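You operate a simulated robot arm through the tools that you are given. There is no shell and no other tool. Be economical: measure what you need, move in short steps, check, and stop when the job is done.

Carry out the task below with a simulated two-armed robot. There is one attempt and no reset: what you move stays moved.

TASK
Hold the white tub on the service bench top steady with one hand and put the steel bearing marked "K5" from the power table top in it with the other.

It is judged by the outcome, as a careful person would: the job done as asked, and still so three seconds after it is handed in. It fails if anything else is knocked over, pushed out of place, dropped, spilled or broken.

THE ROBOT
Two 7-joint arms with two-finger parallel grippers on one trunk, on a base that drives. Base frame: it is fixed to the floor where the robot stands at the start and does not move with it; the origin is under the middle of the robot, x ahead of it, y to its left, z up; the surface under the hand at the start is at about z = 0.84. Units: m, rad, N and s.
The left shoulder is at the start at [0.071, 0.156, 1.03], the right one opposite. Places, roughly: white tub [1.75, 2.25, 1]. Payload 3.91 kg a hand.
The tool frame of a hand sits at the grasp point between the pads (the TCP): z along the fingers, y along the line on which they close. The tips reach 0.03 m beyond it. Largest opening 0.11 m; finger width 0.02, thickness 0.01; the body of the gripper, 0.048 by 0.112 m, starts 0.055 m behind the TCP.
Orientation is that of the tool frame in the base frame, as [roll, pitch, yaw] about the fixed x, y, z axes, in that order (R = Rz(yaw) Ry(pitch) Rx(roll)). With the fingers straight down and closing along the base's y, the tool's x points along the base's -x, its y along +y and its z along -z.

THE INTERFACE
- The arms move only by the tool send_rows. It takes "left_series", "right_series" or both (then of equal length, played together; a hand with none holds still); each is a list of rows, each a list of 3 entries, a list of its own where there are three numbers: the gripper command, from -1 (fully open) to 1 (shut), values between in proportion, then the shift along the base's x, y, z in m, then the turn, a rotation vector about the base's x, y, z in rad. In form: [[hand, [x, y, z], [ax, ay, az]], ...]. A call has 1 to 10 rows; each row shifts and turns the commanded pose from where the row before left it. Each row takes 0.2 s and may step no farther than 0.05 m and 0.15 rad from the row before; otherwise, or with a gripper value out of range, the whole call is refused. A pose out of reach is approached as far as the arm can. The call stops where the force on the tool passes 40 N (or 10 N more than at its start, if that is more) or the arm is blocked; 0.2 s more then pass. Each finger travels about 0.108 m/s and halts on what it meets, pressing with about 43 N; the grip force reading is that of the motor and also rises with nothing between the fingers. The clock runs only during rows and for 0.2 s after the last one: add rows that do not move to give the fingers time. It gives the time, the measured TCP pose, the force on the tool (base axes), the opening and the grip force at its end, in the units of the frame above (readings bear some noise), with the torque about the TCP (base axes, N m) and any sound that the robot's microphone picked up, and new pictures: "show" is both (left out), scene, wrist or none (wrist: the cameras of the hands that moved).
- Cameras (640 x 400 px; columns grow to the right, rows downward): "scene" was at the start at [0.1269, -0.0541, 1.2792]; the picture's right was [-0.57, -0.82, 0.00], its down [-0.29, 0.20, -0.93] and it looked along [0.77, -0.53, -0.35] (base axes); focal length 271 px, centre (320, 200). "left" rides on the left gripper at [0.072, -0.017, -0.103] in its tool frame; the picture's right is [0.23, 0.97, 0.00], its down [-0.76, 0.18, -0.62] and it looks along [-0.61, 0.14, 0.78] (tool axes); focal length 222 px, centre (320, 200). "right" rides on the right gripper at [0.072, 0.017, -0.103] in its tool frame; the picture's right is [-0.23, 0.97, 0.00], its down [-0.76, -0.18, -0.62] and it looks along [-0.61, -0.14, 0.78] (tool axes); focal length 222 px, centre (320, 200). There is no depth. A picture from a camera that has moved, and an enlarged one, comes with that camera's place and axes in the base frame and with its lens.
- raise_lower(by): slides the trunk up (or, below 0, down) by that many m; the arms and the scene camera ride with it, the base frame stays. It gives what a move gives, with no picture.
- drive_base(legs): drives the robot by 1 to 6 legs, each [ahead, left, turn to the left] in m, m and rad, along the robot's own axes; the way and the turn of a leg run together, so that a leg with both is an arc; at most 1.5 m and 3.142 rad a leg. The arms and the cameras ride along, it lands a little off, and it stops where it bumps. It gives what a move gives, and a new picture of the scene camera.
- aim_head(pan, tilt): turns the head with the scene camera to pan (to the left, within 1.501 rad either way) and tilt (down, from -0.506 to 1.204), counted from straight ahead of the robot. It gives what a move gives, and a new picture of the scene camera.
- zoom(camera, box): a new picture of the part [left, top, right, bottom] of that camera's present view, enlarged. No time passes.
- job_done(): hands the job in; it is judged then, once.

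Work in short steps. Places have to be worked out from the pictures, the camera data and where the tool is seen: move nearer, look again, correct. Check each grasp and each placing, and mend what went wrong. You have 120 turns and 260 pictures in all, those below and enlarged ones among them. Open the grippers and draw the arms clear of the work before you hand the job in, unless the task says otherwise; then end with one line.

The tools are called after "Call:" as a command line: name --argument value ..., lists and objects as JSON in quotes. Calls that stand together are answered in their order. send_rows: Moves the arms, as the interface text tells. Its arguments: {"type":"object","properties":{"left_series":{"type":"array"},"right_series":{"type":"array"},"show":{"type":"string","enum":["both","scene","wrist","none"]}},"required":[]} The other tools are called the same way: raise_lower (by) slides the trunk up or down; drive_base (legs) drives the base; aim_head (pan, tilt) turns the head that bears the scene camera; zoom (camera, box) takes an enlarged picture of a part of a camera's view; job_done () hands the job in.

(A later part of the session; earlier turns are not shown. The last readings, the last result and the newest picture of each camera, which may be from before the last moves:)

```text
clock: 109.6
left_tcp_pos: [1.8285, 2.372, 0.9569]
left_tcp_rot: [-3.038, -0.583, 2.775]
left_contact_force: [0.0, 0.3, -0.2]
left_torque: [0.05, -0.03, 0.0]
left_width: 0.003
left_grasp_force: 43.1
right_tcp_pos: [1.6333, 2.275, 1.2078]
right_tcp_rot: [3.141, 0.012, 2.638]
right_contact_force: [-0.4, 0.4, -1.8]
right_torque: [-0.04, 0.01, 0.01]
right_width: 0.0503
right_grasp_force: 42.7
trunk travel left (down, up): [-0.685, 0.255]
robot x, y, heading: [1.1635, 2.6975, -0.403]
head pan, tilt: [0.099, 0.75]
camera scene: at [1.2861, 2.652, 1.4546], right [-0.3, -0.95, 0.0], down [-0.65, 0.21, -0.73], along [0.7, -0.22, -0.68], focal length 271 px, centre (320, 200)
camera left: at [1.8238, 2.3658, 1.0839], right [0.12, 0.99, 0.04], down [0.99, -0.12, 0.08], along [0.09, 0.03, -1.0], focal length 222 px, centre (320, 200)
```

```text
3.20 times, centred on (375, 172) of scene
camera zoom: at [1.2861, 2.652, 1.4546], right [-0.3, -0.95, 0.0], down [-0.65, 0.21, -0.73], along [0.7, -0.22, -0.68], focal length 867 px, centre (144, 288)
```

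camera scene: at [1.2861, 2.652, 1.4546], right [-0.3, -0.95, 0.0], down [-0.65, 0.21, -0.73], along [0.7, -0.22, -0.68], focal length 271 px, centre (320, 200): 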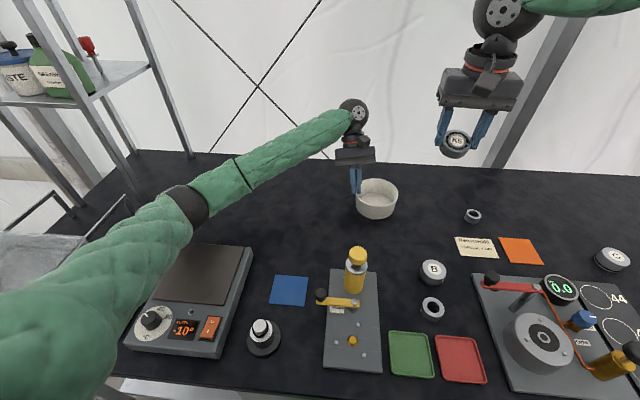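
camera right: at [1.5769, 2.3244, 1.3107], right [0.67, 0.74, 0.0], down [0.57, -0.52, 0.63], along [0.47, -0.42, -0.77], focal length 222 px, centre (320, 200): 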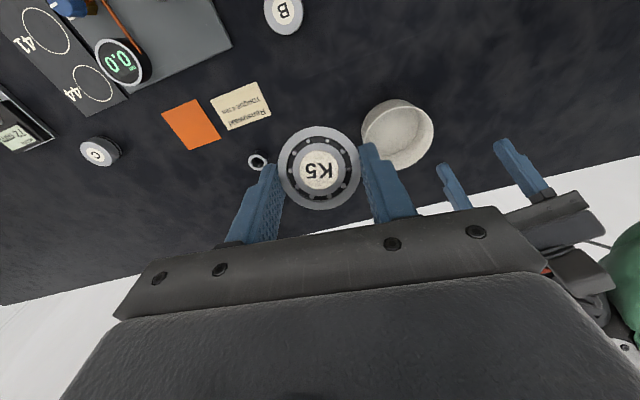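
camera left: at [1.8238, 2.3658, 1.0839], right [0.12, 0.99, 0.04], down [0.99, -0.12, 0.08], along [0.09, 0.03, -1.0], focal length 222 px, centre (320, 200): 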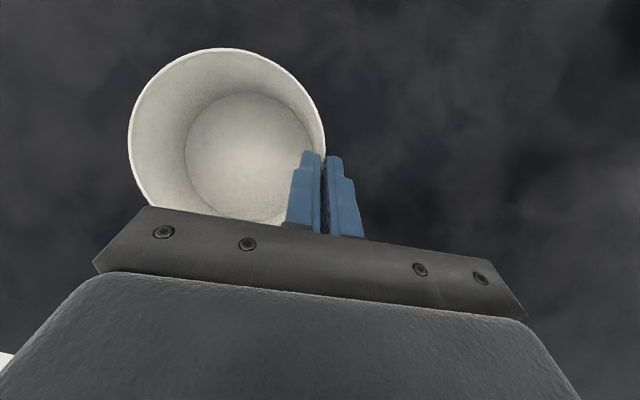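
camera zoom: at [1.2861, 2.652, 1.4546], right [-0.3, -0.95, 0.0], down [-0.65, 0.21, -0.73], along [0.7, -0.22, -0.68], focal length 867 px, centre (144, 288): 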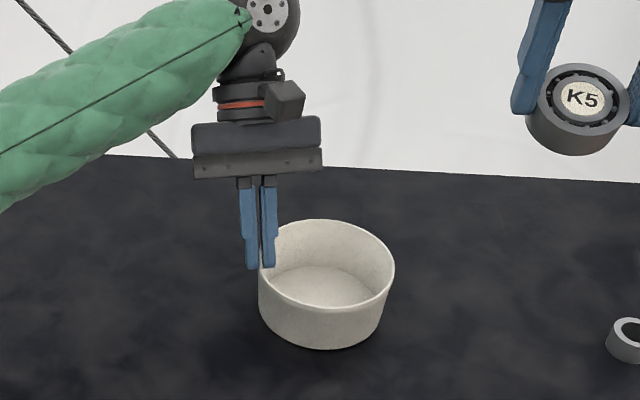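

The tub is held again (centre ≈(1.792, 2.321)). I bring the right hand over, aimed slightly toward the near side so it clears the left hand.

Call:
send_rows --right_series '[[1, [0.0357, 0.0124, -0.024], [0, 0, 0]], [1, [0.0357, 0.0124, -0.024], [0, 0, 0]], [1, [0.0357, 0.0124, -0.024], [0, 0, 0]], [1, [0.0357, 0.0124, -0.024], [0, 0, 0]], [1, [0, 0, 0], [0, 0, 0]]]'

Call:
zoom --camera "scene" --box '[310, 60, 470, 235]'

```text
clock: 110.8
left_tcp_pos: [1.8286, 2.3722, 0.9577]
left_tcp_rot: [-3.042, -0.581, 2.777]
left_contact_force: [-1.1, -0.1, 0.5]
left_torque: [0.04, -0.06, -0.03]
left_width: 0.0032
left_grasp_force: 42.7
right_tcp_pos: [1.7772, 2.3246, 1.1136]
right_tcp_rot: [3.137, 0.014, 2.639]
right_contact_force: [0.2, 1.2, -1.9]
right_torque: [0.03, -0.03, 0.01]
right_width: 0.0505
right_grasp_force: 42.9
trunk travel left (down, up): [-0.685, 0.255]
robot x, y, heading: [1.1596, 2.6968, -0.405]
head pan, tilt: [0.099, 0.75]
camera scene: at [1.2843, 2.6521, 1.4548], right [-0.3, -0.95, 0.0], down [-0.65, 0.21, -0.73], along [0.7, -0.22, -0.68], focal length 271 px, centre (320, 200)
camera right: at [1.7198, 2.3736, 1.2155], right [0.67, 0.74, 0.01], down [0.57, -0.52, 0.63], along [0.47, -0.42, -0.77], focal length 222 px, centre (320, 200)
```

scene: 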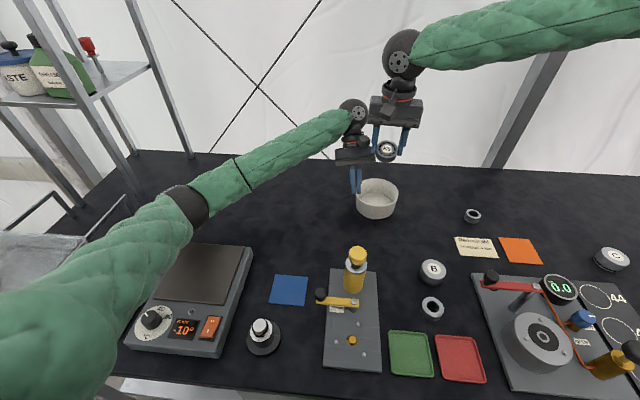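
right: 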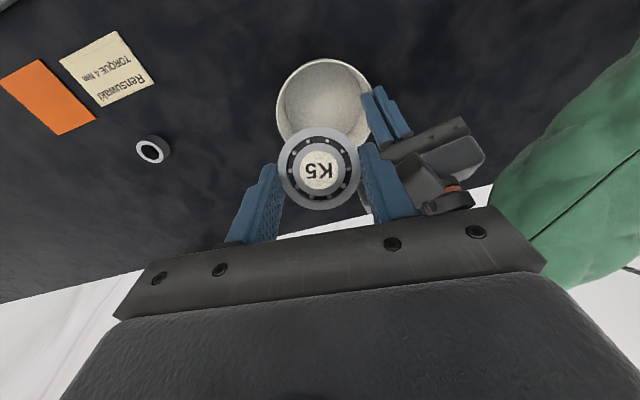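

```text
2.29 times, centred on (390, 148) of scene
camera zoom: at [1.2843, 2.6521, 1.4548], right [-0.3, -0.95, 0.0], down [-0.65, 0.21, -0.73], along [0.7, -0.22, -0.68], focal length 619 px, centre (160, 320)
```

zoom: 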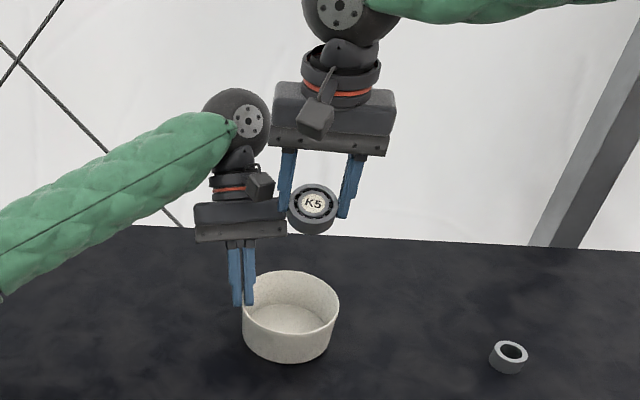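

K5 lines up, but the right hand's left end would pass close to the left wrist camera. I yaw the right hand +0.7 rad at this height so that its end swings away, and check.

Call:
send_rows --right_series '[[1, [-0.001, 0, 0], [0, 0, 0.14]], [1, [-0.001, 0, 0], [0, 0, 0.14]], [1, [-0.001, 0.001, 0], [0, 0, 0.14]], [1, [0, 0.0005, 0], [0, 0, 0.14]], [1, [0, 0, 0], [0, 0, 0.14]], [1, [0, 0, 0], [0, 0, 0]]]'

Call:
zoom --camera "scene" --box '[310, 60, 470, 235]'

```text
clock: 112.2
left_tcp_pos: [1.8283, 2.3713, 0.9568]
left_tcp_rot: [-3.038, -0.582, 2.776]
left_contact_force: [0.3, -0.4, -1.0]
left_torque: [0.03, -0.02, -0.01]
left_width: 0.003
left_grasp_force: 43.1
right_tcp_pos: [1.7743, 2.327, 1.1115]
right_tcp_rot: [3.139, 0.012, -2.943]
right_contact_force: [0.2, -0.1, -0.6]
right_torque: [-0.01, -0.02, -0.01]
right_width: 0.0507
right_grasp_force: 43.1
trunk travel left (down, up): [-0.685, 0.255]
robot x, y, heading: [1.1608, 2.6925, -0.411]
head pan, tilt: [0.099, 0.75]
camera scene: at [1.2862, 2.652, 1.4546], right [-0.3, -0.95, 0.0], down [-0.65, 0.21, -0.73], along [0.7, -0.22, -0.68], focal length 271 px, centre (320, 200)
camera right: at [1.6988, 2.3267, 1.2146], right [0.03, 1.0, 0.01], down [0.77, -0.03, 0.63], along [0.63, -0.02, -0.78], focal length 222 px, centre (320, 200)
```

scene: 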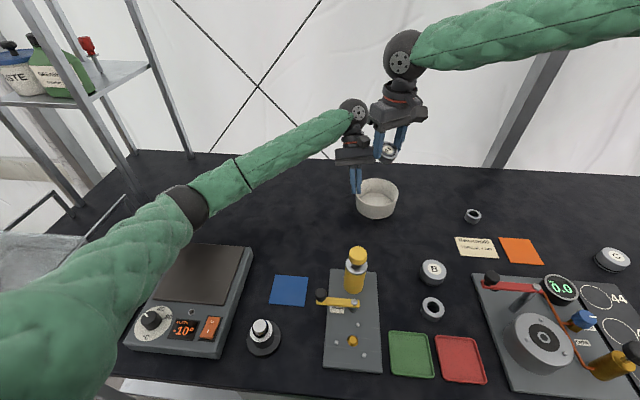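
right: 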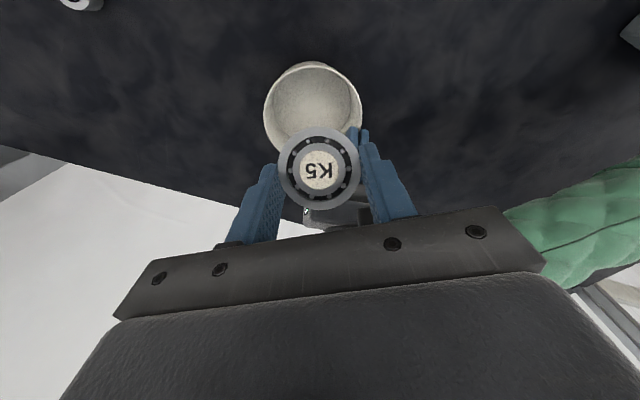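

```text
2.29 times, centred on (390, 148) of scene
camera zoom: at [1.2862, 2.652, 1.4546], right [-0.3, -0.95, 0.0], down [-0.65, 0.21, -0.73], along [0.7, -0.22, -0.68], focal length 619 px, centre (160, 320)
```

zoom: 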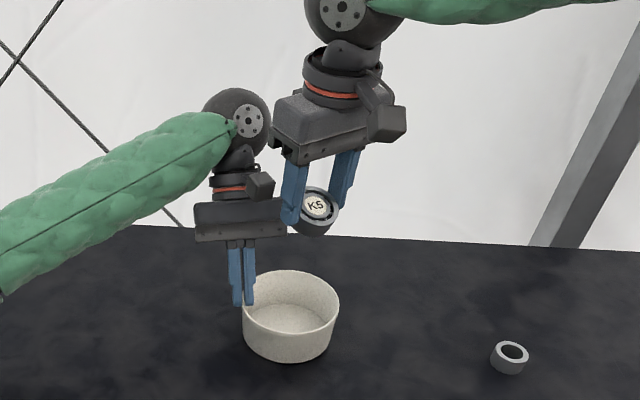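

Good clearance. I descend 8 cm with a small correction, to just above the rim, and check alignment.

Call:
send_rows --right_series '[[1, [-0.001, -0.002, -0.03], [0, 0, 0]], [1, [-0.001, -0.001, -0.03], [0, 0, 0]], [1, [0, 0, -0.02], [0, 0, 0]], [1, [0, 0, 0], [0, 0, 0]]]'

Call:
zoom --camera "scene" --box '[310, 80, 470, 235]'

```text
clock: 113.2
left_tcp_pos: [1.8288, 2.3715, 0.9576]
left_tcp_rot: [-3.039, -0.581, 2.775]
left_contact_force: [0.3, 0.0, -1.7]
left_torque: [0.02, -0.05, 0.0]
left_width: 0.0032
left_grasp_force: 42.4
right_tcp_pos: [1.7725, 2.323, 1.0329]
right_tcp_rot: [3.141, 0.013, -2.943]
right_contact_force: [0.0, 0.0, -1.6]
right_torque: [0.01, 0.01, 0.01]
right_width: 0.0505
right_grasp_force: 43.0
trunk travel left (down, up): [-0.685, 0.255]
robot x, y, heading: [1.1628, 2.698, -0.403]
head pan, tilt: [0.099, 0.75]
camera scene: at [1.286, 2.6523, 1.4546], right [-0.3, -0.95, 0.0], down [-0.65, 0.21, -0.73], along [0.7, -0.22, -0.68], focal length 271 px, centre (320, 200)
camera right: at [1.6965, 2.3241, 1.1353], right [0.03, 1.0, 0.01], down [0.77, -0.03, 0.63], along [0.63, -0.02, -0.78], focal length 222 px, centre (320, 200)
```

scene: 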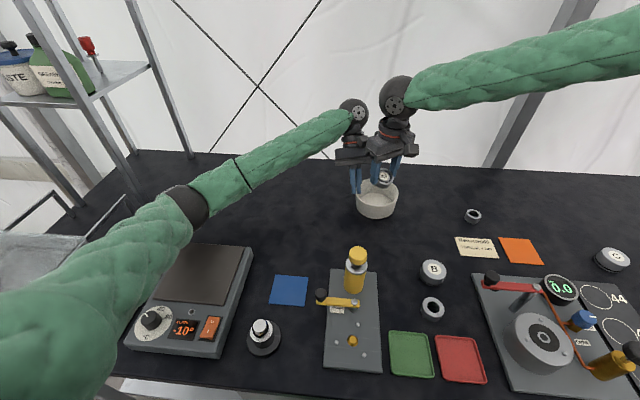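
right: 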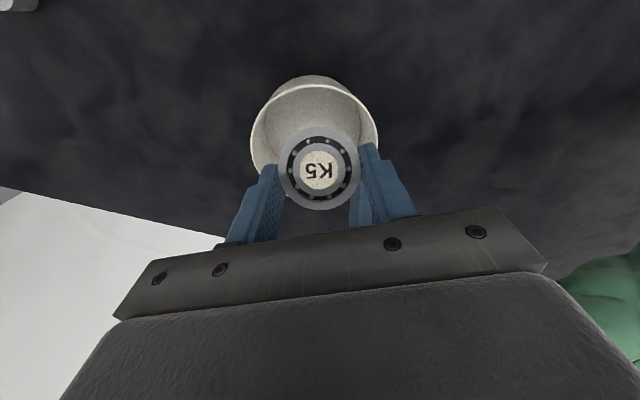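

```text
2.58 times, centred on (390, 158) of scene
camera zoom: at [1.286, 2.6523, 1.4546], right [-0.3, -0.95, 0.0], down [-0.65, 0.21, -0.73], along [0.7, -0.22, -0.68], focal length 699 px, centre (139, 310)
```

zoom: 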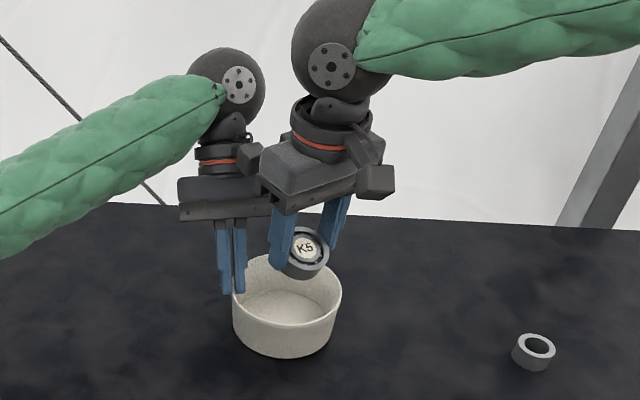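

Aligned with the tub opening. I lower K5 into the tub in small steps.

Call:
send_rows --right_series '[[1, [-0.001, -0.002, -0.025], [0, 0, 0]], [1, [0, -0.001, -0.025], [0, 0, 0]], [1, [0, 0, -0.02], [0, 0, 0]], [1, [0, 0, 0], [0, 0, 0]]]'

Call:
zoom --camera "scene" --box '[310, 100, 450, 235]'

```text
clock: 114.2
left_tcp_pos: [1.8267, 2.3709, 0.9581]
left_tcp_rot: [-3.036, -0.582, 2.773]
left_contact_force: [-25.6, -18.8, 1.5]
left_torque: [-0.18, 0.39, -0.12]
left_width: 0.0033
left_grasp_force: 42.4
right_tcp_pos: [1.7598, 2.3104, 0.9743]
right_tcp_rot: [3.14, 0.017, -2.942]
right_contact_force: [27.9, 12.8, 15.7]
right_torque: [0.37, -0.67, -0.13]
right_width: 0.0506
right_grasp_force: 43.1
right hand out of reach, approached as far as the arm can: row 2, 3
trunk travel left (down, up): [-0.685, 0.255]
robot x, y, heading: [1.157, 2.6973, -0.409]
head pan, tilt: [0.099, 0.75]
camera scene: at [1.2853, 2.6524, 1.455], right [-0.3, -0.95, 0.0], down [-0.65, 0.21, -0.73], along [0.7, -0.22, -0.68], focal length 271 px, centre (320, 200)
camera right: at [1.6829, 2.3102, 1.0759], right [0.03, 1.0, 0.01], down [0.77, -0.03, 0.64], along [0.64, -0.02, -0.77], focal length 222 px, centre (320, 200)
```

scene: 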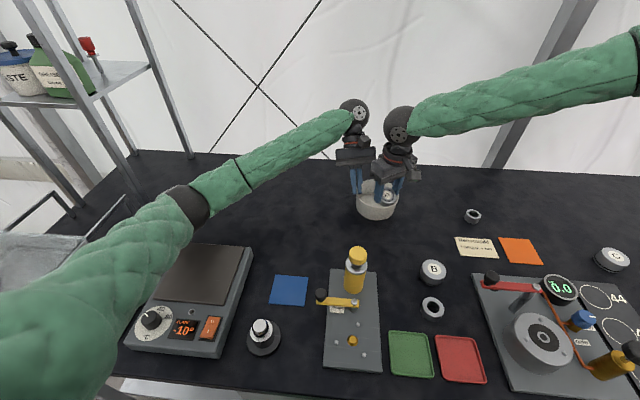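
right: 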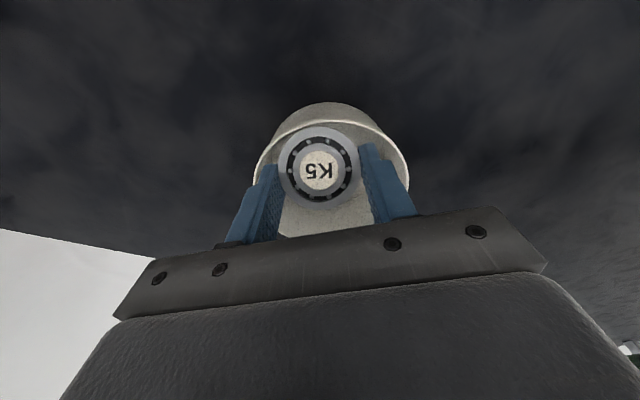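

```text
2.96 times, centred on (380, 168) of scene
camera zoom: at [1.2853, 2.6524, 1.455], right [-0.3, -0.95, 0.0], down [-0.65, 0.21, -0.73], along [0.7, -0.22, -0.68], focal length 803 px, centre (142, 296)
```

zoom: 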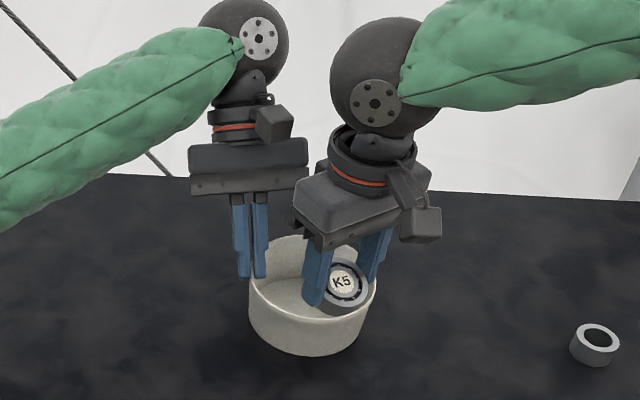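

The right arm ran into its limit and drifted, leaning on the near wall with ~30 N; the tub is held. I relieve the force, ease the yaw by 0.3 rad, and recheck.

Call:
send_rows --right_series '[[1, [0.004, 0.003, 0.004], [0, 0, -0.05]], [1, [0.004, 0.003, 0], [0, 0, -0.1]], [1, [0.002, 0.002, 0], [0, 0, -0.1]], [1, [0, 0, 0], [0, 0, -0.05]], [1, [0, 0, 0], [0, 0, 0]]]'

Call:
zoom --camera "scene" --box '[310, 100, 450, 235]'

```text
clock: 115.4
left_tcp_pos: [1.8298, 2.3719, 0.9572]
left_tcp_rot: [-3.038, -0.581, 2.779]
left_contact_force: [0.3, 1.7, 6.7]
left_torque: [0.2, 0.15, -0.1]
left_width: 0.0029
left_grasp_force: 43.2
right_tcp_pos: [1.7601, 2.3134, 0.979]
right_tcp_rot: [3.138, 0.01, 3.037]
right_contact_force: [0.2, -0.6, -1.5]
right_torque: [-0.01, 0.0, -0.01]
right_width: 0.0507
right_grasp_force: 43.1
right hand out of reach, approached as far as the arm can: row 2
trunk travel left (down, up): [-0.685, 0.255]
robot x, y, heading: [1.1641, 2.6959, -0.405]
head pan, tilt: [0.099, 0.75]
camera scene: at [1.2859, 2.6525, 1.4547], right [-0.3, -0.95, 0.0], down [-0.65, 0.21, -0.73], along [0.7, -0.22, -0.68], focal length 271 px, centre (320, 200)
camera right: at [1.6894, 2.3349, 1.0823], right [0.33, 0.95, 0.01], down [0.73, -0.26, 0.63], along [0.6, -0.2, -0.78], focal length 222 px, centre (320, 200)
```

scene: 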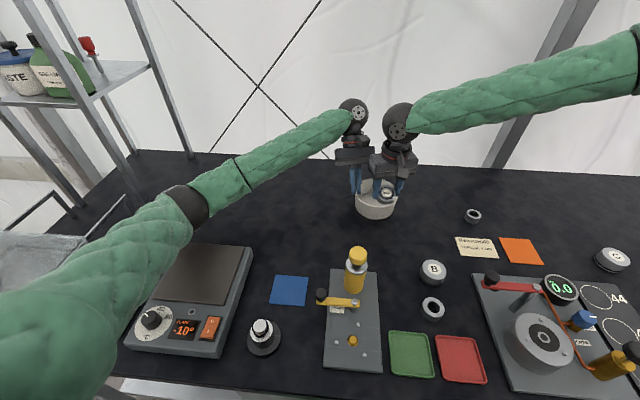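
right: 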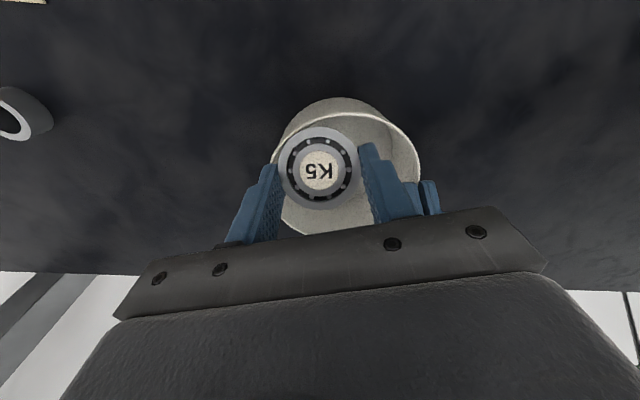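

```text
2.96 times, centred on (380, 168) of scene
camera zoom: at [1.2859, 2.6525, 1.4547], right [-0.3, -0.95, 0.0], down [-0.65, 0.21, -0.73], along [0.7, -0.22, -0.68], focal length 803 px, centre (142, 296)
```

zoom: 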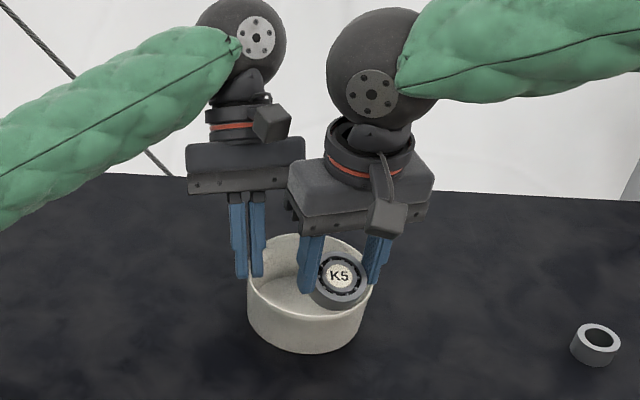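

Force is gone, but K5 sits too near the right/near rim. I lift 1 cm and shift it toward the tub's middle.

Call:
send_rows --right_series '[[1, [0, 0, 0.01], [0, 0, 0]], [1, [0.006, 0.004, 0], [0, 0, 0]], [1, [0.006, 0.005, 0], [0, 0, 0]], [1, [0, 0, 0], [0, 0, 0]]]'

Call:
zoom --camera "scene" --box '[310, 100, 450, 235]'

```text
clock: 116.4
left_tcp_pos: [1.8287, 2.3716, 0.9574]
left_tcp_rot: [-3.038, -0.583, 2.774]
left_contact_force: [0.7, 2.2, 7.2]
left_torque: [0.19, 0.12, -0.07]
left_width: 0.0034
left_grasp_force: 43.1
right_tcp_pos: [1.7666, 2.3169, 0.9936]
right_tcp_rot: [3.138, 0.013, 3.039]
right_contact_force: [-0.6, 1.4, -2.2]
right_torque: [-0.01, -0.04, 0.0]
right_width: 0.0504
right_grasp_force: 42.7
right hand out of reach, approached as far as the arm can: row 2, 3
trunk travel left (down, up): [-0.685, 0.255]
robot x, y, heading: [1.1582, 2.698, -0.41]
head pan, tilt: [0.099, 0.75]
camera scene: at [1.2859, 2.6525, 1.4547], right [-0.3, -0.95, 0.0], down [-0.65, 0.21, -0.73], along [0.7, -0.22, -0.68], focal length 271 px, centre (320, 200)
camera right: at [1.6958, 2.3385, 1.0962], right [0.33, 0.95, 0.01], down [0.73, -0.26, 0.63], along [0.6, -0.2, -0.77], focal length 222 px, centre (320, 200)
```

scene: 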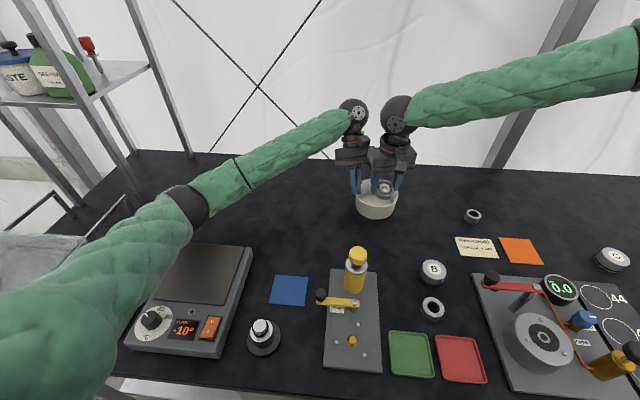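
right: 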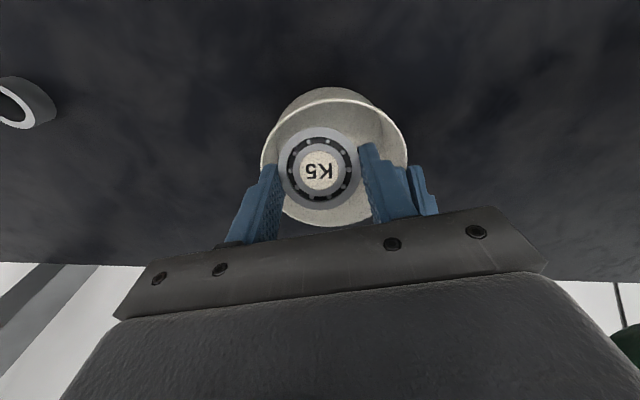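

```text
2.96 times, centred on (380, 168) of scene
camera zoom: at [1.2859, 2.6525, 1.4547], right [-0.3, -0.95, 0.0], down [-0.65, 0.21, -0.73], along [0.7, -0.22, -0.68], focal length 803 px, centre (142, 296)
```

zoom: 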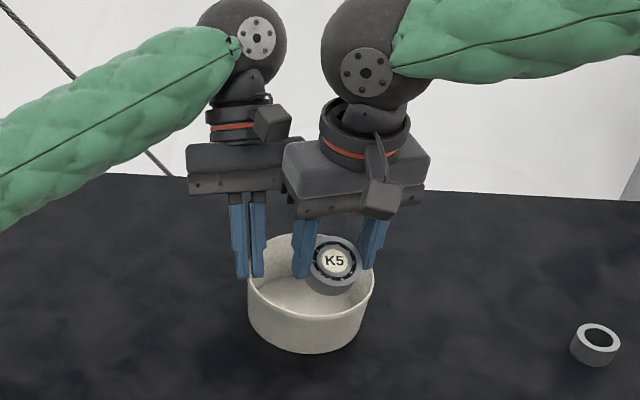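

The right arm cannot go this low below its shoulder. Rather than drop K5 from here, I lift both hands, lower the trunk 0.12 m, and repeat the grip.

Call:
send_rows --right_series '[[1, [0, 0, 0.03], [0, 0, 0]], [1, [0, 0, 0.045], [0, 0, 0]], [1, [-0.01, -0.01, 0.045], [0, 0, 0]], [1, [-0.02, -0.01, 0.045], [0, 0, -0.1]], [1, [-0.03, -0.01, 0.03], [0, 0, -0.1]], [1, [-0.03, -0.01, 0.03], [0, 0, 0]], [1, [-0.03, -0.01, 0.03], [0, 0, 0]], [1, [-0.03, -0.01, 0.03], [0, 0, 0]], [1, [0, 0, 0], [0, 0, 0]], [1, [0, 0, 0], [0, 0, 0]]]' --left_series '[[1, [0, 0, 0], [0, 0, 0]], [1, [0, 0, 0], [0, 0, 0]], [1, [0, 0, 0], [0, 0, 0]], [0.5, [0, 0, 0], [0, 0, 0]], [-0.1, [0, 0, 0], [0, 0, 0]], [-0.1, [0, 0, 0], [0, 0, 0]], [-0.1, [0, 0, 0.03], [0, 0, 0]], [-0.1, [0, 0, 0.04], [0, 0, 0]], [-0.1, [0, 0, 0.04], [0, 0, 0]], [-0.1, [0, 0, 0.04], [0, 0, 0]]]' --show "scene"

Call:
raise_lower --by -0.12

Call:
aim_head --pan 0.15 --tilt 0.7

```text
refused: row 4 steps farther than a row can; nothing moved
```

```text
clock: 116.8
left_tcp_pos: [1.8295, 2.372, 0.957]
left_tcp_rot: [-3.032, -0.58, 2.772]
left_contact_force: [-2.4, 4.1, 15.9]
left_torque: [0.33, 0.56, -0.09]
left_width: 0.0035
left_grasp_force: 43.1
right_tcp_pos: [1.7678, 2.3157, 0.9881]
right_tcp_rot: [3.139, 0.013, 3.038]
right_contact_force: [0.5, -0.7, -1.2]
right_torque: [0.0, -0.01, 0.0]
right_width: 0.0504
right_grasp_force: 43.1
trunk travel left (down, up): [-0.678, 0.262]
robot x, y, heading: [1.1618, 2.695, -0.408]
head pan, tilt: [0.099, 0.75]
stopped: the force on the tool passed its limit at 45 N (the readings are from after the stop); the commanded pose is now the measured one
```

```text
clock: 117.5
left_tcp_pos: [1.8301, 2.3723, 0.9567]
left_tcp_rot: [-3.032, -0.576, 2.772]
left_contact_force: [3.3, 1.2, 19.0]
left_torque: [0.05, 0.13, -0.03]
left_width: 0.0028
left_grasp_force: 43.1
right_tcp_pos: [1.7686, 2.3174, 0.9883]
right_tcp_rot: [3.138, 0.015, 3.038]
right_contact_force: [-0.3, -0.1, -1.4]
right_torque: [0.01, 0.04, -0.02]
right_width: 0.0506
right_grasp_force: 43.1
trunk travel left (down, up): [-0.678, 0.262]
robot x, y, heading: [1.1577, 2.6986, -0.407]
head pan, tilt: [0.15, 0.7]
camera scene: at [1.2884, 2.6563, 1.4525], right [-0.25, -0.97, 0.0], down [-0.62, 0.16, -0.76], along [0.74, -0.19, -0.64], focal length 271 px, centre (320, 200)
```

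scene: 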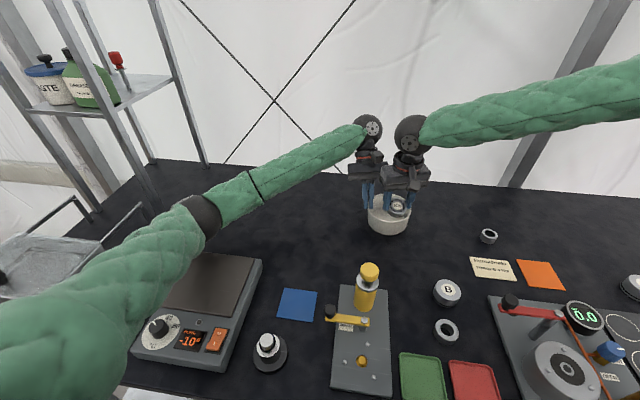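

The arm call was refused (step slightly too long), so the trunk only moved 7 mm before stopping; nothing lost. I resend the lift with shorter steps.

Call:
send_rows --right_series '[[1, [0, 0, 0.03], [0, 0, 0]], [1, [0, 0, 0.045], [0, 0, 0]], [1, [-0.01, -0.01, 0.04], [0, 0, 0]], [1, [-0.02, -0.01, 0.04], [0, 0, -0.1]], [1, [-0.03, -0.01, 0.03], [0, 0, -0.1]], [1, [-0.03, -0.01, 0.03], [0, 0, 0]], [1, [-0.03, -0.01, 0.03], [0, 0, 0]], [1, [-0.03, -0.01, 0.03], [0, 0, 0]], [1, [0, 0, 0], [0, 0, 0]], [1, [0, 0, 0], [0, 0, 0]]]' --left_series '[[1, [0, 0, 0.003], [0, 0, 0]], [1, [0, 0, 0.002], [0, 0, 0]], [1, [0, 0, 0], [0, 0, 0]], [0.5, [0, 0, 0], [0, 0, 0]], [-0.1, [0, 0, 0], [0, 0, 0]], [-0.1, [0, 0, 0], [0, 0, 0]], [-0.1, [0, 0, 0.03], [0, 0, 0]], [-0.1, [0, 0, 0.04], [0, 0, 0]], [-0.1, [0, 0, 0.04], [0, 0, 0]], [-0.1, [0, 0, 0.04], [0, 0, 0]]]' --show "scene"

```text
clock: 119.7
left_tcp_pos: [1.8292, 2.3707, 1.1097]
left_tcp_rot: [-3.036, -0.58, 2.773]
left_contact_force: [0.3, -0.2, -0.1]
left_torque: [0.03, -0.02, -0.01]
left_width: 0.0603
left_grasp_force: 0.1
right_tcp_pos: [1.6177, 2.256, 1.2632]
right_tcp_rot: [3.136, 0.013, 2.838]
right_contact_force: [-0.2, 0.6, -2.1]
right_torque: [0.0, -0.02, 0.01]
right_width: 0.0505
right_grasp_force: 43.2
trunk travel left (down, up): [-0.678, 0.262]
robot x, y, heading: [1.1601, 2.6953, -0.406]
head pan, tilt: [0.15, 0.7]
camera scene: at [1.2875, 2.6555, 1.4523], right [-0.25, -0.97, 0.0], down [-0.62, 0.16, -0.77], along [0.74, -0.19, -0.64], focal length 271 px, centre (320, 200)
```

scene: 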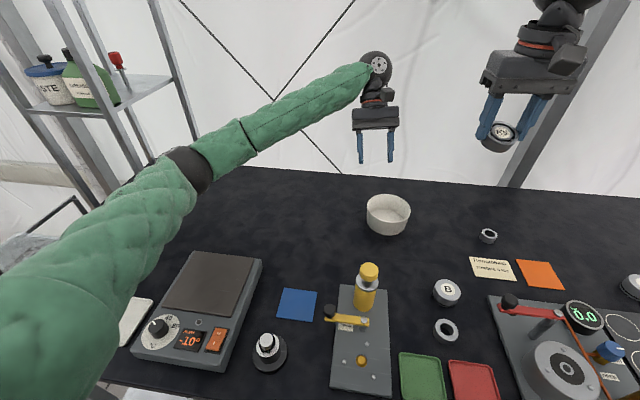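

Tub is fine and both hands are clear. A little more left-hand height, then the trunk goes down.

Call:
send_rows --left_series '[[-0.1, [0, 0, 0.03], [0, 0, 0]], [-0.1, [0, 0, 0.03], [0, 0, 0]]]' --show "none"

Call:
raise_lower --by -0.12

```text
clock: 120.3
left_tcp_pos: [1.8286, 2.3705, 1.1713]
left_tcp_rot: [-3.033, -0.579, 2.773]
left_contact_force: [0.2, -1.4, 0.4]
left_torque: [0.0, 0.0, -0.02]
left_width: 0.0605
left_grasp_force: 0.0
right_tcp_pos: [1.6164, 2.2549, 1.2633]
right_tcp_rot: [3.137, 0.014, 2.837]
right_contact_force: [0.2, 0.8, -1.0]
right_torque: [-0.01, -0.01, 0.0]
right_width: 0.0505
right_grasp_force: 42.5
trunk travel left (down, up): [-0.678, 0.262]
robot x, y, heading: [1.1569, 2.695, -0.406]
head pan, tilt: [0.15, 0.7]
```

```text
clock: 121.8
left_tcp_pos: [1.8311, 2.3711, 1.0512]
left_tcp_rot: [-3.035, -0.581, 2.773]
left_contact_force: [-0.4, 0.4, -0.4]
left_torque: [0.04, -0.01, 0.0]
left_width: 0.0604
left_grasp_force: 0.1
right_tcp_pos: [1.619, 2.2556, 1.1436]
right_tcp_rot: [3.137, 0.014, 2.839]
right_contact_force: [-0.8, -1.1, -1.5]
right_torque: [0.01, 0.03, -0.05]
right_width: 0.0506
right_grasp_force: 43.5
trunk travel left (down, up): [-0.558, 0.382]
robot x, y, heading: [1.1592, 2.6975, -0.407]
head pan, tilt: [0.15, 0.7]
```

Now the left hand goes down to the rim and I check alignment.

Call:
send_rows --left_series '[[-0.1, [-0.001, 0, -0.035], [0, 0, 0]], [-0.1, [-0.001, 0, -0.034], [0, 0, 0]], [-0.1, [0, 0, 0], [0, 0, 0]]]'

```text
clock: 122.6
left_tcp_pos: [1.8297, 2.3709, 0.9822]
left_tcp_rot: [-3.035, -0.58, 2.772]
left_contact_force: [-0.9, 0.1, 0.2]
left_torque: [0.01, 0.01, -0.02]
left_width: 0.0604
left_grasp_force: 0.0
right_tcp_pos: [1.6181, 2.2561, 1.1433]
right_tcp_rot: [3.137, 0.013, 2.838]
right_contact_force: [0.1, -1.0, -2.1]
right_torque: [-0.01, -0.01, -0.04]
right_width: 0.0507
right_grasp_force: 42.6
trunk travel left (down, up): [-0.558, 0.382]
robot x, y, heading: [1.1634, 2.7011, -0.408]
head pan, tilt: [0.15, 0.7]
camera scene: at [1.289, 2.6556, 1.3323], right [-0.25, -0.97, 0.0], down [-0.62, 0.16, -0.76], along [0.74, -0.19, -0.64], focal length 271 px, centre (320, 200)
camera left: at [1.8227, 2.3662, 1.1075], right [0.12, 0.99, 0.04], down [0.99, -0.12, 0.09], along [0.09, 0.03, -1.0], focal length 222 px, centre (320, 200)
```

scene: 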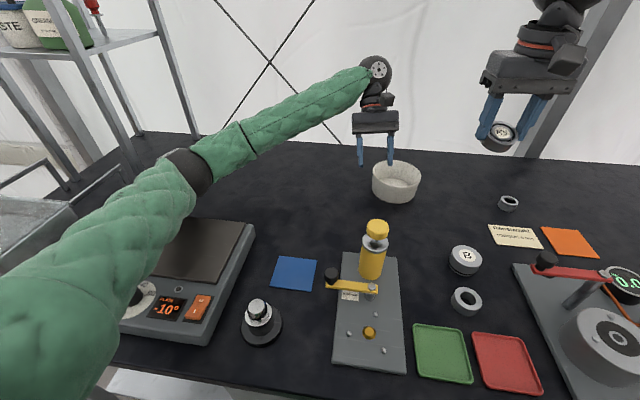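
left: 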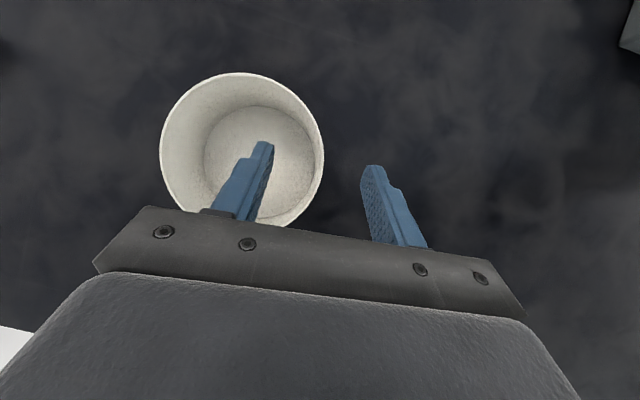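

Aligned as before. Lower 2.5 cm and close.

Call:
send_rows --left_series '[[-0.1, [0.001, 0.002, 0], [0, 0, 0]], [-0.1, [0, 0, -0.025], [0, 0, 0]], [-0.1, [0, 0, 0], [0, 0, 0]], [0.2, [0, 0, 0], [0, 0, 0]], [0.5, [0, 0, 0], [0, 0, 0]], [0.8, [0, 0, 0], [0, 0, 0]], [1, [0, 0, 0], [0, 0, 0]], [1, [0, 0, 0], [0, 0, 0]]]' --show "wrist"

```text
clock: 124.4
left_tcp_pos: [1.8325, 2.3759, 0.9724]
left_tcp_rot: [-3.032, -0.561, 2.775]
left_contact_force: [0.1, 0.5, -0.7]
left_torque: [-0.01, -0.01, -0.01]
left_width: 0.0001
left_grasp_force: 37.5
right_tcp_pos: [1.6183, 2.2555, 1.146]
right_tcp_rot: [3.137, 0.014, 2.84]
right_contact_force: [0.1, -1.1, -1.8]
right_torque: [0.01, -0.01, 0.02]
right_width: 0.0507
right_grasp_force: 43.0
trunk travel left (down, up): [-0.558, 0.382]
robot x, y, heading: [1.1591, 2.7011, -0.41]
head pan, tilt: [0.15, 0.7]
camera left: at [1.8255, 2.3692, 1.0985], right [0.11, 0.99, 0.03], down [0.99, -0.12, 0.1], along [0.11, 0.02, -0.99], focal length 222 px, centre (320, 200)
```

left: 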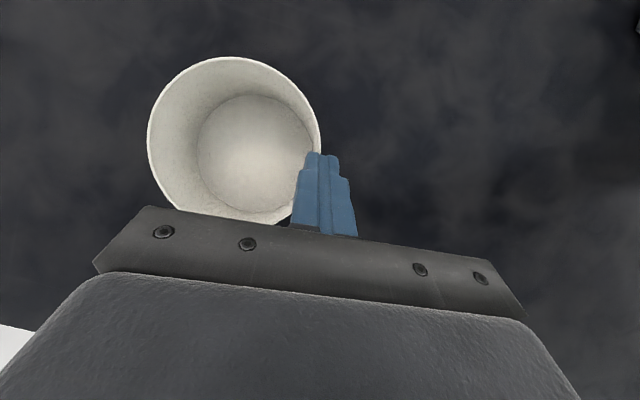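

The left elbow is again touching at this trunk height and the fingers closed empty above the rim. I open, and raise the trunk 0.06 as a compromise.

Call:
send_rows --left_series '[[0.5, [0, 0, 0], [0, 0, 0]], [-0.1, [0, 0, 0], [0, 0, 0]], [-0.1, [0, 0, 0.02], [0, 0, 0]], [-0.1, [0, 0, 0.02], [0, 0, 0]]]' --show "none"

Call:
raise_lower --by 0.065

```text
clock: 125.4
left_tcp_pos: [1.8242, 2.3688, 0.9921]
left_tcp_rot: [-3.035, -0.583, 2.771]
left_contact_force: [0.2, 0.0, -0.3]
left_torque: [0.02, -0.02, 0.01]
left_width: 0.0608
left_grasp_force: 0.1
right_tcp_pos: [1.6161, 2.2519, 1.1409]
right_tcp_rot: [3.137, 0.013, 2.837]
right_contact_force: [0.1, -0.8, -2.3]
right_torque: [0.01, 0.03, -0.02]
right_width: 0.0503
right_grasp_force: 43.3
trunk travel left (down, up): [-0.558, 0.382]
robot x, y, heading: [1.1599, 2.7006, -0.405]
head pan, tilt: [0.15, 0.7]
```

```text
clock: 126.4
left_tcp_pos: [1.8291, 2.3746, 1.0616]
left_tcp_rot: [-3.035, -0.579, 2.772]
left_contact_force: [-1.2, 0.0, -0.2]
left_torque: [-0.02, 0.01, 0.02]
left_width: 0.0606
left_grasp_force: 0.1
right_tcp_pos: [1.619, 2.2567, 1.2077]
right_tcp_rot: [3.136, 0.014, 2.838]
right_contact_force: [1.1, -0.3, -3.4]
right_torque: [-0.02, 0.03, -0.01]
right_width: 0.0506
right_grasp_force: 43.6
trunk travel left (down, up): [-0.623, 0.317]
robot x, y, heading: [1.1623, 2.698, -0.407]
head pan, tilt: [0.15, 0.7]
```

Down again with the left hand.

Call:
send_rows --left_series '[[-0.1, [0, -0.001, -0.04], [0, 0, 0]], [-0.1, [0, -0.001, -0.04], [0, 0, 0]], [-0.1, [0, 0, 0], [0, 0, 0]]]'

```text
clock: 127.2
left_tcp_pos: [1.8277, 2.3712, 0.9819]
left_tcp_rot: [-3.036, -0.578, 2.773]
left_contact_force: [-0.2, -0.1, 0.2]
left_torque: [0.0, 0.03, 0.03]
left_width: 0.0603
left_grasp_force: 0.1
right_tcp_pos: [1.618, 2.2569, 1.2075]
right_tcp_rot: [3.139, 0.014, 2.838]
right_contact_force: [0.0, -0.3, -1.5]
right_torque: [0.01, 0.01, 0.0]
right_width: 0.0503
right_grasp_force: 43.0
trunk travel left (down, up): [-0.623, 0.317]
robot x, y, heading: [1.1624, 2.6989, -0.407]
head pan, tilt: [0.15, 0.7]
camera scene: at [1.2887, 2.6557, 1.3974], right [-0.25, -0.97, 0.0], down [-0.62, 0.16, -0.76], along [0.74, -0.19, -0.64], focal length 271 px, centre (320, 200)
camera left: at [1.8228, 2.3662, 1.1084], right [0.12, 0.99, 0.04], down [0.99, -0.12, 0.09], along [0.09, 0.03, -1.0], focal length 222 px, centre (320, 200)
```

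scene: 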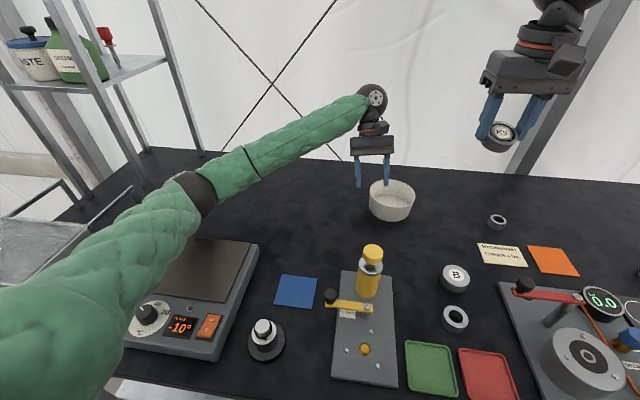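
left: 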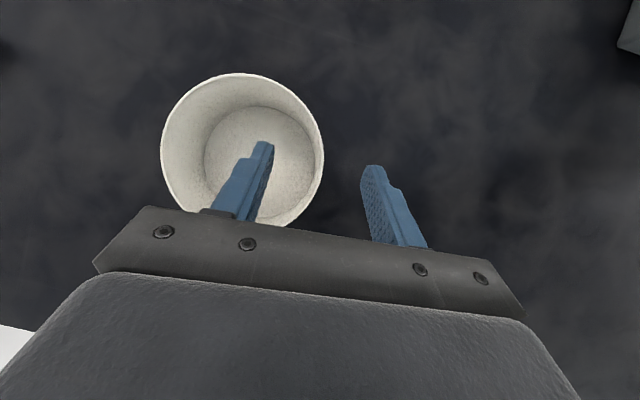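

Good alignment. Lower and close.

Call:
send_rows --left_series '[[-0.1, [0.001, 0.002, 0], [0, 0, 0]], [-0.1, [0, 0, -0.025], [0, 0, 0]], [-0.1, [0, 0, 0], [0, 0, 0]], [0.2, [0, 0, 0], [0, 0, 0]], [0.5, [0, 0, 0], [0, 0, 0]], [0.8, [0, 0, 0], [0, 0, 0]], [1, [0, 0, 0], [0, 0, 0]], [1, [0, 0, 0], [0, 0, 0]]]' --show "wrist"

```text
clock: 129.0
left_tcp_pos: [1.8294, 2.3732, 0.9556]
left_tcp_rot: [-3.037, -0.58, 2.774]
left_contact_force: [1.0, 1.3, 0.0]
left_torque: [0.04, -0.01, -0.02]
left_width: 0.0027
left_grasp_force: 42.7
right_tcp_pos: [1.6175, 2.2569, 1.2078]
right_tcp_rot: [3.139, 0.013, 2.837]
right_contact_force: [-0.2, 0.2, -1.0]
right_torque: [-0.03, -0.02, 0.01]
right_width: 0.0508
right_grasp_force: 42.6
trunk travel left (down, up): [-0.623, 0.317]
robot x, y, heading: [1.16, 2.7007, -0.406]
head pan, tilt: [0.15, 0.7]
camera left: at [1.8247, 2.3688, 1.083], right [0.12, 0.99, 0.04], down [0.99, -0.12, 0.09], along [0.09, 0.03, -1.0], focal length 222 px, centre (320, 200)
```

left: 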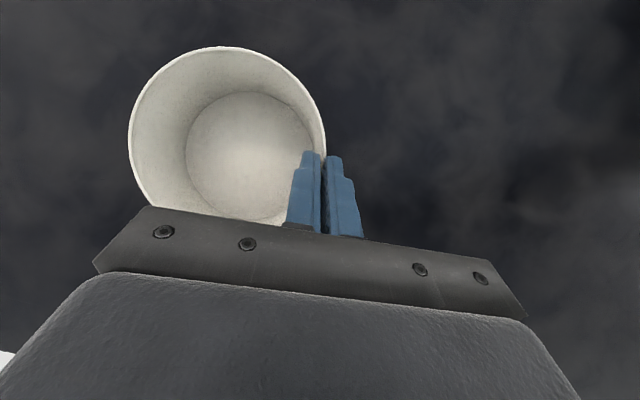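

Held firmly. The right hand comes over the tub again with moderate yaw.

Call:
send_rows --right_series '[[1, [0.0313, 0.0127, -0.018], [0, 0, 0.05]], [1, [0.0313, 0.0127, -0.018], [0, 0, 0.05]], [1, [0.0313, 0.0127, -0.018], [0, 0, 0.05]], [1, [0.0313, 0.0127, -0.018], [0, 0, 0.05]], [1, [0.0313, 0.0127, -0.018], [0, 0, 0.05]], [1, [0, 0, -0.04], [0, 0, 0.05]], [1, [0, 0, -0.03], [0, 0, 0.05]], [1, [0, 0, 0], [0, 0, 0]]]'

Call:
zoom --camera "scene" --box '[310, 80, 470, 240]'

```text
clock: 130.8
left_tcp_pos: [1.8295, 2.3755, 0.9556]
left_tcp_rot: [-3.034, -0.58, 2.775]
left_contact_force: [0.4, 1.1, -0.2]
left_torque: [0.03, -0.01, 0.01]
left_width: 0.0027
left_grasp_force: 42.6
right_tcp_pos: [1.7753, 2.3196, 1.0472]
right_tcp_rot: [3.137, 0.015, -3.095]
right_contact_force: [0.1, 0.8, -1.4]
right_torque: [0.02, 0.01, -0.01]
right_width: 0.0506
right_grasp_force: 42.9
trunk travel left (down, up): [-0.623, 0.317]
robot x, y, heading: [1.1626, 2.696, -0.406]
head pan, tilt: [0.15, 0.7]
camera scene: at [1.2891, 2.6558, 1.3973], right [-0.25, -0.97, 0.0], down [-0.62, 0.16, -0.76], along [0.74, -0.19, -0.64], focal length 271 px, centre (320, 200)
camera right: at [1.701, 2.3316, 1.15], right [0.18, 0.98, 0.01], down [0.76, -0.14, 0.63], along [0.62, -0.11, -0.77], focal length 222 px, centre (320, 200)
```

scene: 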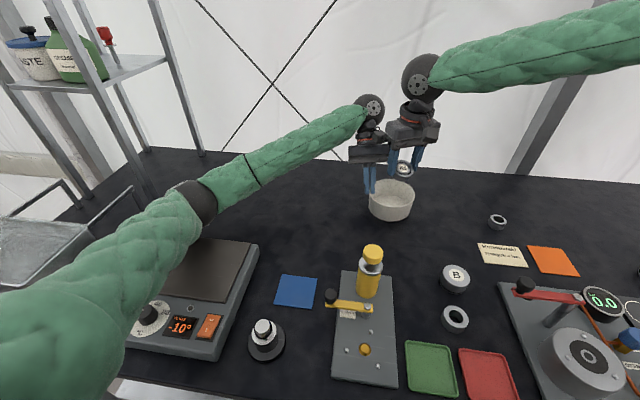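
right: 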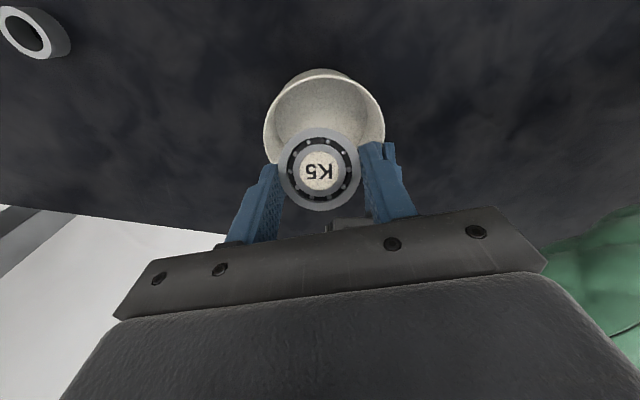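

```text
2.50 times, centred on (390, 160) of scene
camera zoom: at [1.2891, 2.6558, 1.3973], right [-0.25, -0.97, 0.0], down [-0.62, 0.16, -0.76], along [0.74, -0.19, -0.64], focal length 677 px, centre (145, 300)
```

zoom: 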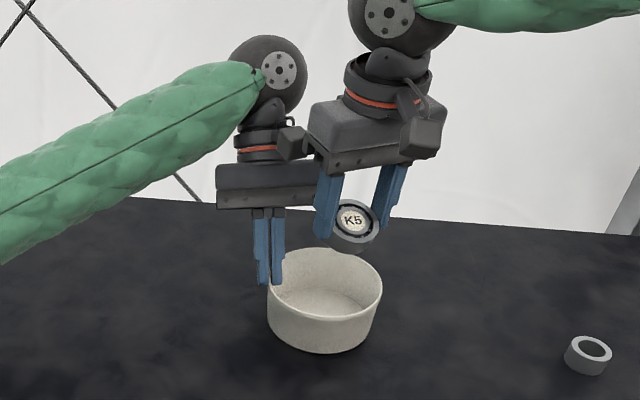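

Combining views and the earlier contact, the tub centre is about (1.784, 2.323). I lower K5 in with a small correction.

Call:
send_rows --right_series '[[1, [0, 0.003, -0.03], [0, 0, 0]], [1, [0, 0.001, -0.025], [0, 0, 0]], [1, [0, 0, -0.02], [0, 0, 0]], [1, [0, 0, 0], [0, 0, 0]]]'

Call:
zoom --camera "scene" --box '[320, 100, 460, 235]'

```text
clock: 131.8
left_tcp_pos: [1.8293, 2.3746, 0.9561]
left_tcp_rot: [-3.034, -0.578, 2.773]
left_contact_force: [0.7, 0.6, -0.1]
left_torque: [0.03, -0.02, -0.02]
left_width: 0.0026
left_grasp_force: 42.9
right_tcp_pos: [1.7758, 2.3236, 0.9728]
right_tcp_rot: [3.138, 0.013, -3.094]
right_contact_force: [-1.1, -0.4, -1.9]
right_torque: [0.0, 0.0, 0.01]
right_width: 0.0507
right_grasp_force: 42.7
trunk travel left (down, up): [-0.623, 0.317]
robot x, y, heading: [1.1605, 2.694, -0.41]
head pan, tilt: [0.15, 0.7]
camera scene: at [1.2893, 2.6558, 1.3973], right [-0.25, -0.97, 0.0], down [-0.62, 0.16, -0.76], along [0.74, -0.19, -0.64], focal length 271 px, centre (320, 200)
camera right: at [1.7005, 2.3353, 1.0746], right [0.18, 0.98, 0.01], down [0.76, -0.15, 0.63], along [0.62, -0.11, -0.77], focal length 222 px, centre (320, 200)
```

scene: 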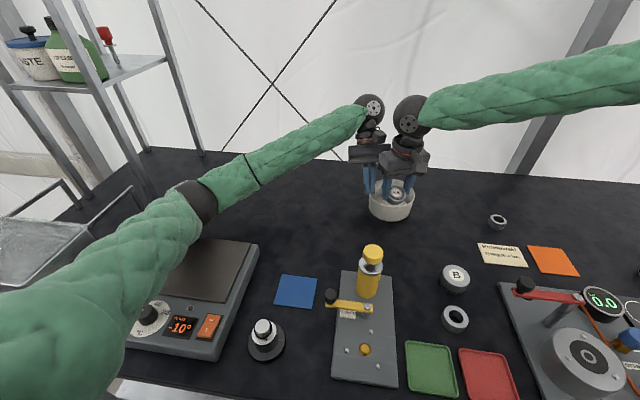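
right: 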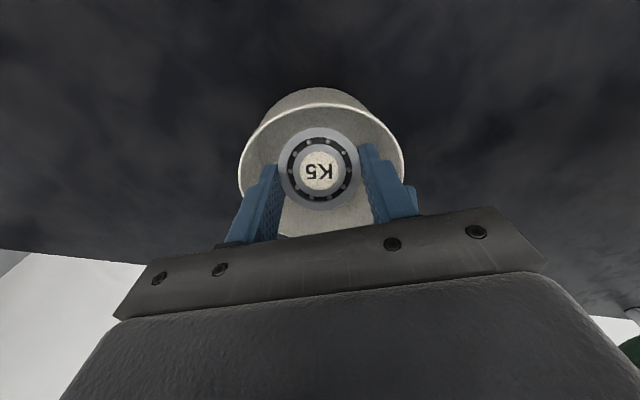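

```text
2.96 times, centred on (390, 168) of scene
camera zoom: at [1.2893, 2.6558, 1.3973], right [-0.25, -0.97, 0.0], down [-0.62, 0.16, -0.76], along [0.74, -0.19, -0.64], focal length 803 px, centre (113, 296)
```

zoom: 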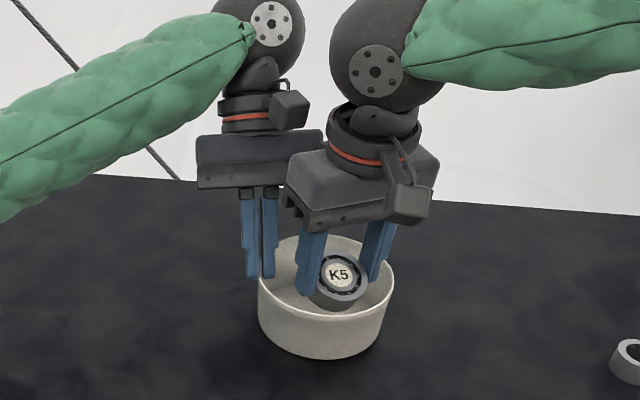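

K5 is inside the tub with no contact force. I lower the last 2 cm until it nearly touches the floor.

Call:
send_rows --right_series '[[1, [0.002, -0.001, -0.01], [0, 0, 0]], [1, [0.002, 0, -0.008], [0, 0, 0]], [1, [0, 0, 0], [0, 0, 0]]]'

Call:
zoom --camera "scene" --box '[320, 100, 460, 235]'

```text
clock: 132.6
left_tcp_pos: [1.8302, 2.3743, 0.9564]
left_tcp_rot: [-3.036, -0.579, 2.773]
left_contact_force: [0.3, 0.0, -0.7]
left_torque: [0.07, -0.03, 0.04]
left_width: 0.0026
left_grasp_force: 42.6
right_tcp_pos: [1.7787, 2.322, 0.9554]
right_tcp_rot: [3.134, 0.017, -3.095]
right_contact_force: [0.4, -0.7, -1.5]
right_torque: [0.01, -0.02, -0.01]
right_width: 0.0504
right_grasp_force: 43.3
trunk travel left (down, up): [-0.623, 0.317]
robot x, y, heading: [1.16, 2.7003, -0.41]
head pan, tilt: [0.15, 0.7]
camera scene: at [1.2895, 2.6556, 1.3972], right [-0.25, -0.97, 0.0], down [-0.62, 0.16, -0.76], along [0.74, -0.19, -0.64], focal length 271 px, centre (320, 200)
camera right: at [1.7033, 2.3331, 1.0571], right [0.18, 0.98, 0.01], down [0.76, -0.15, 0.63], along [0.62, -0.11, -0.77], focal length 222 px, centre (320, 200)
```

scene: 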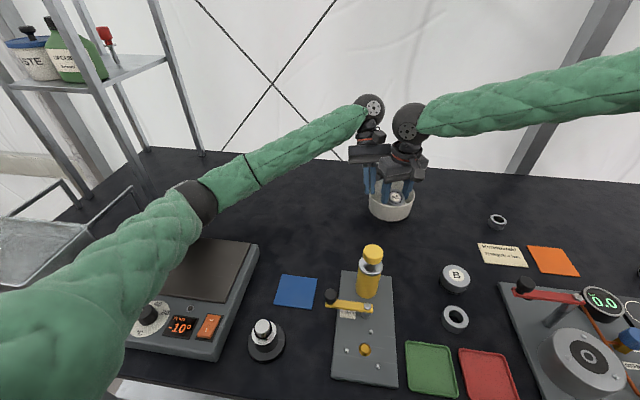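
right: 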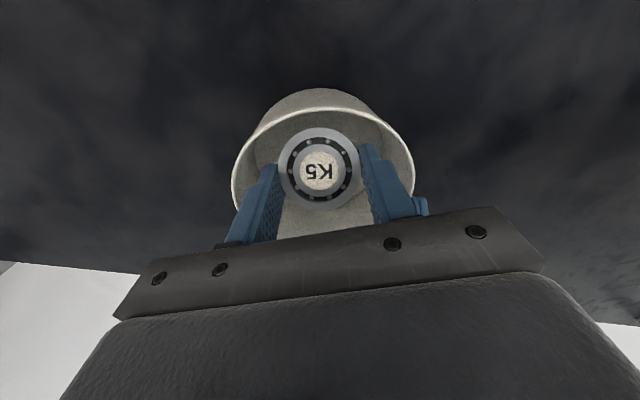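

```text
2.96 times, centred on (390, 168) of scene
camera zoom: at [1.2895, 2.6556, 1.3972], right [-0.25, -0.97, 0.0], down [-0.62, 0.16, -0.76], along [0.74, -0.19, -0.64], focal length 803 px, centre (113, 296)
```

zoom: 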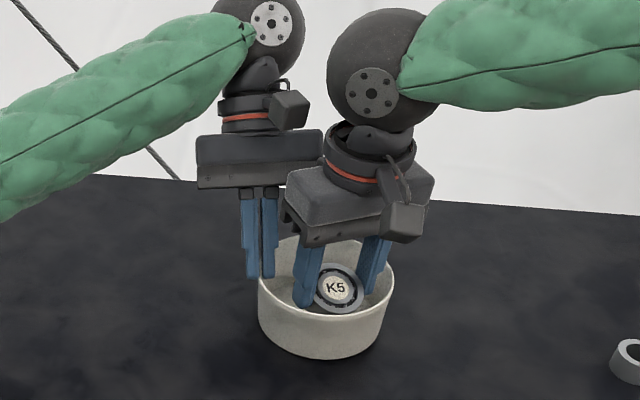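

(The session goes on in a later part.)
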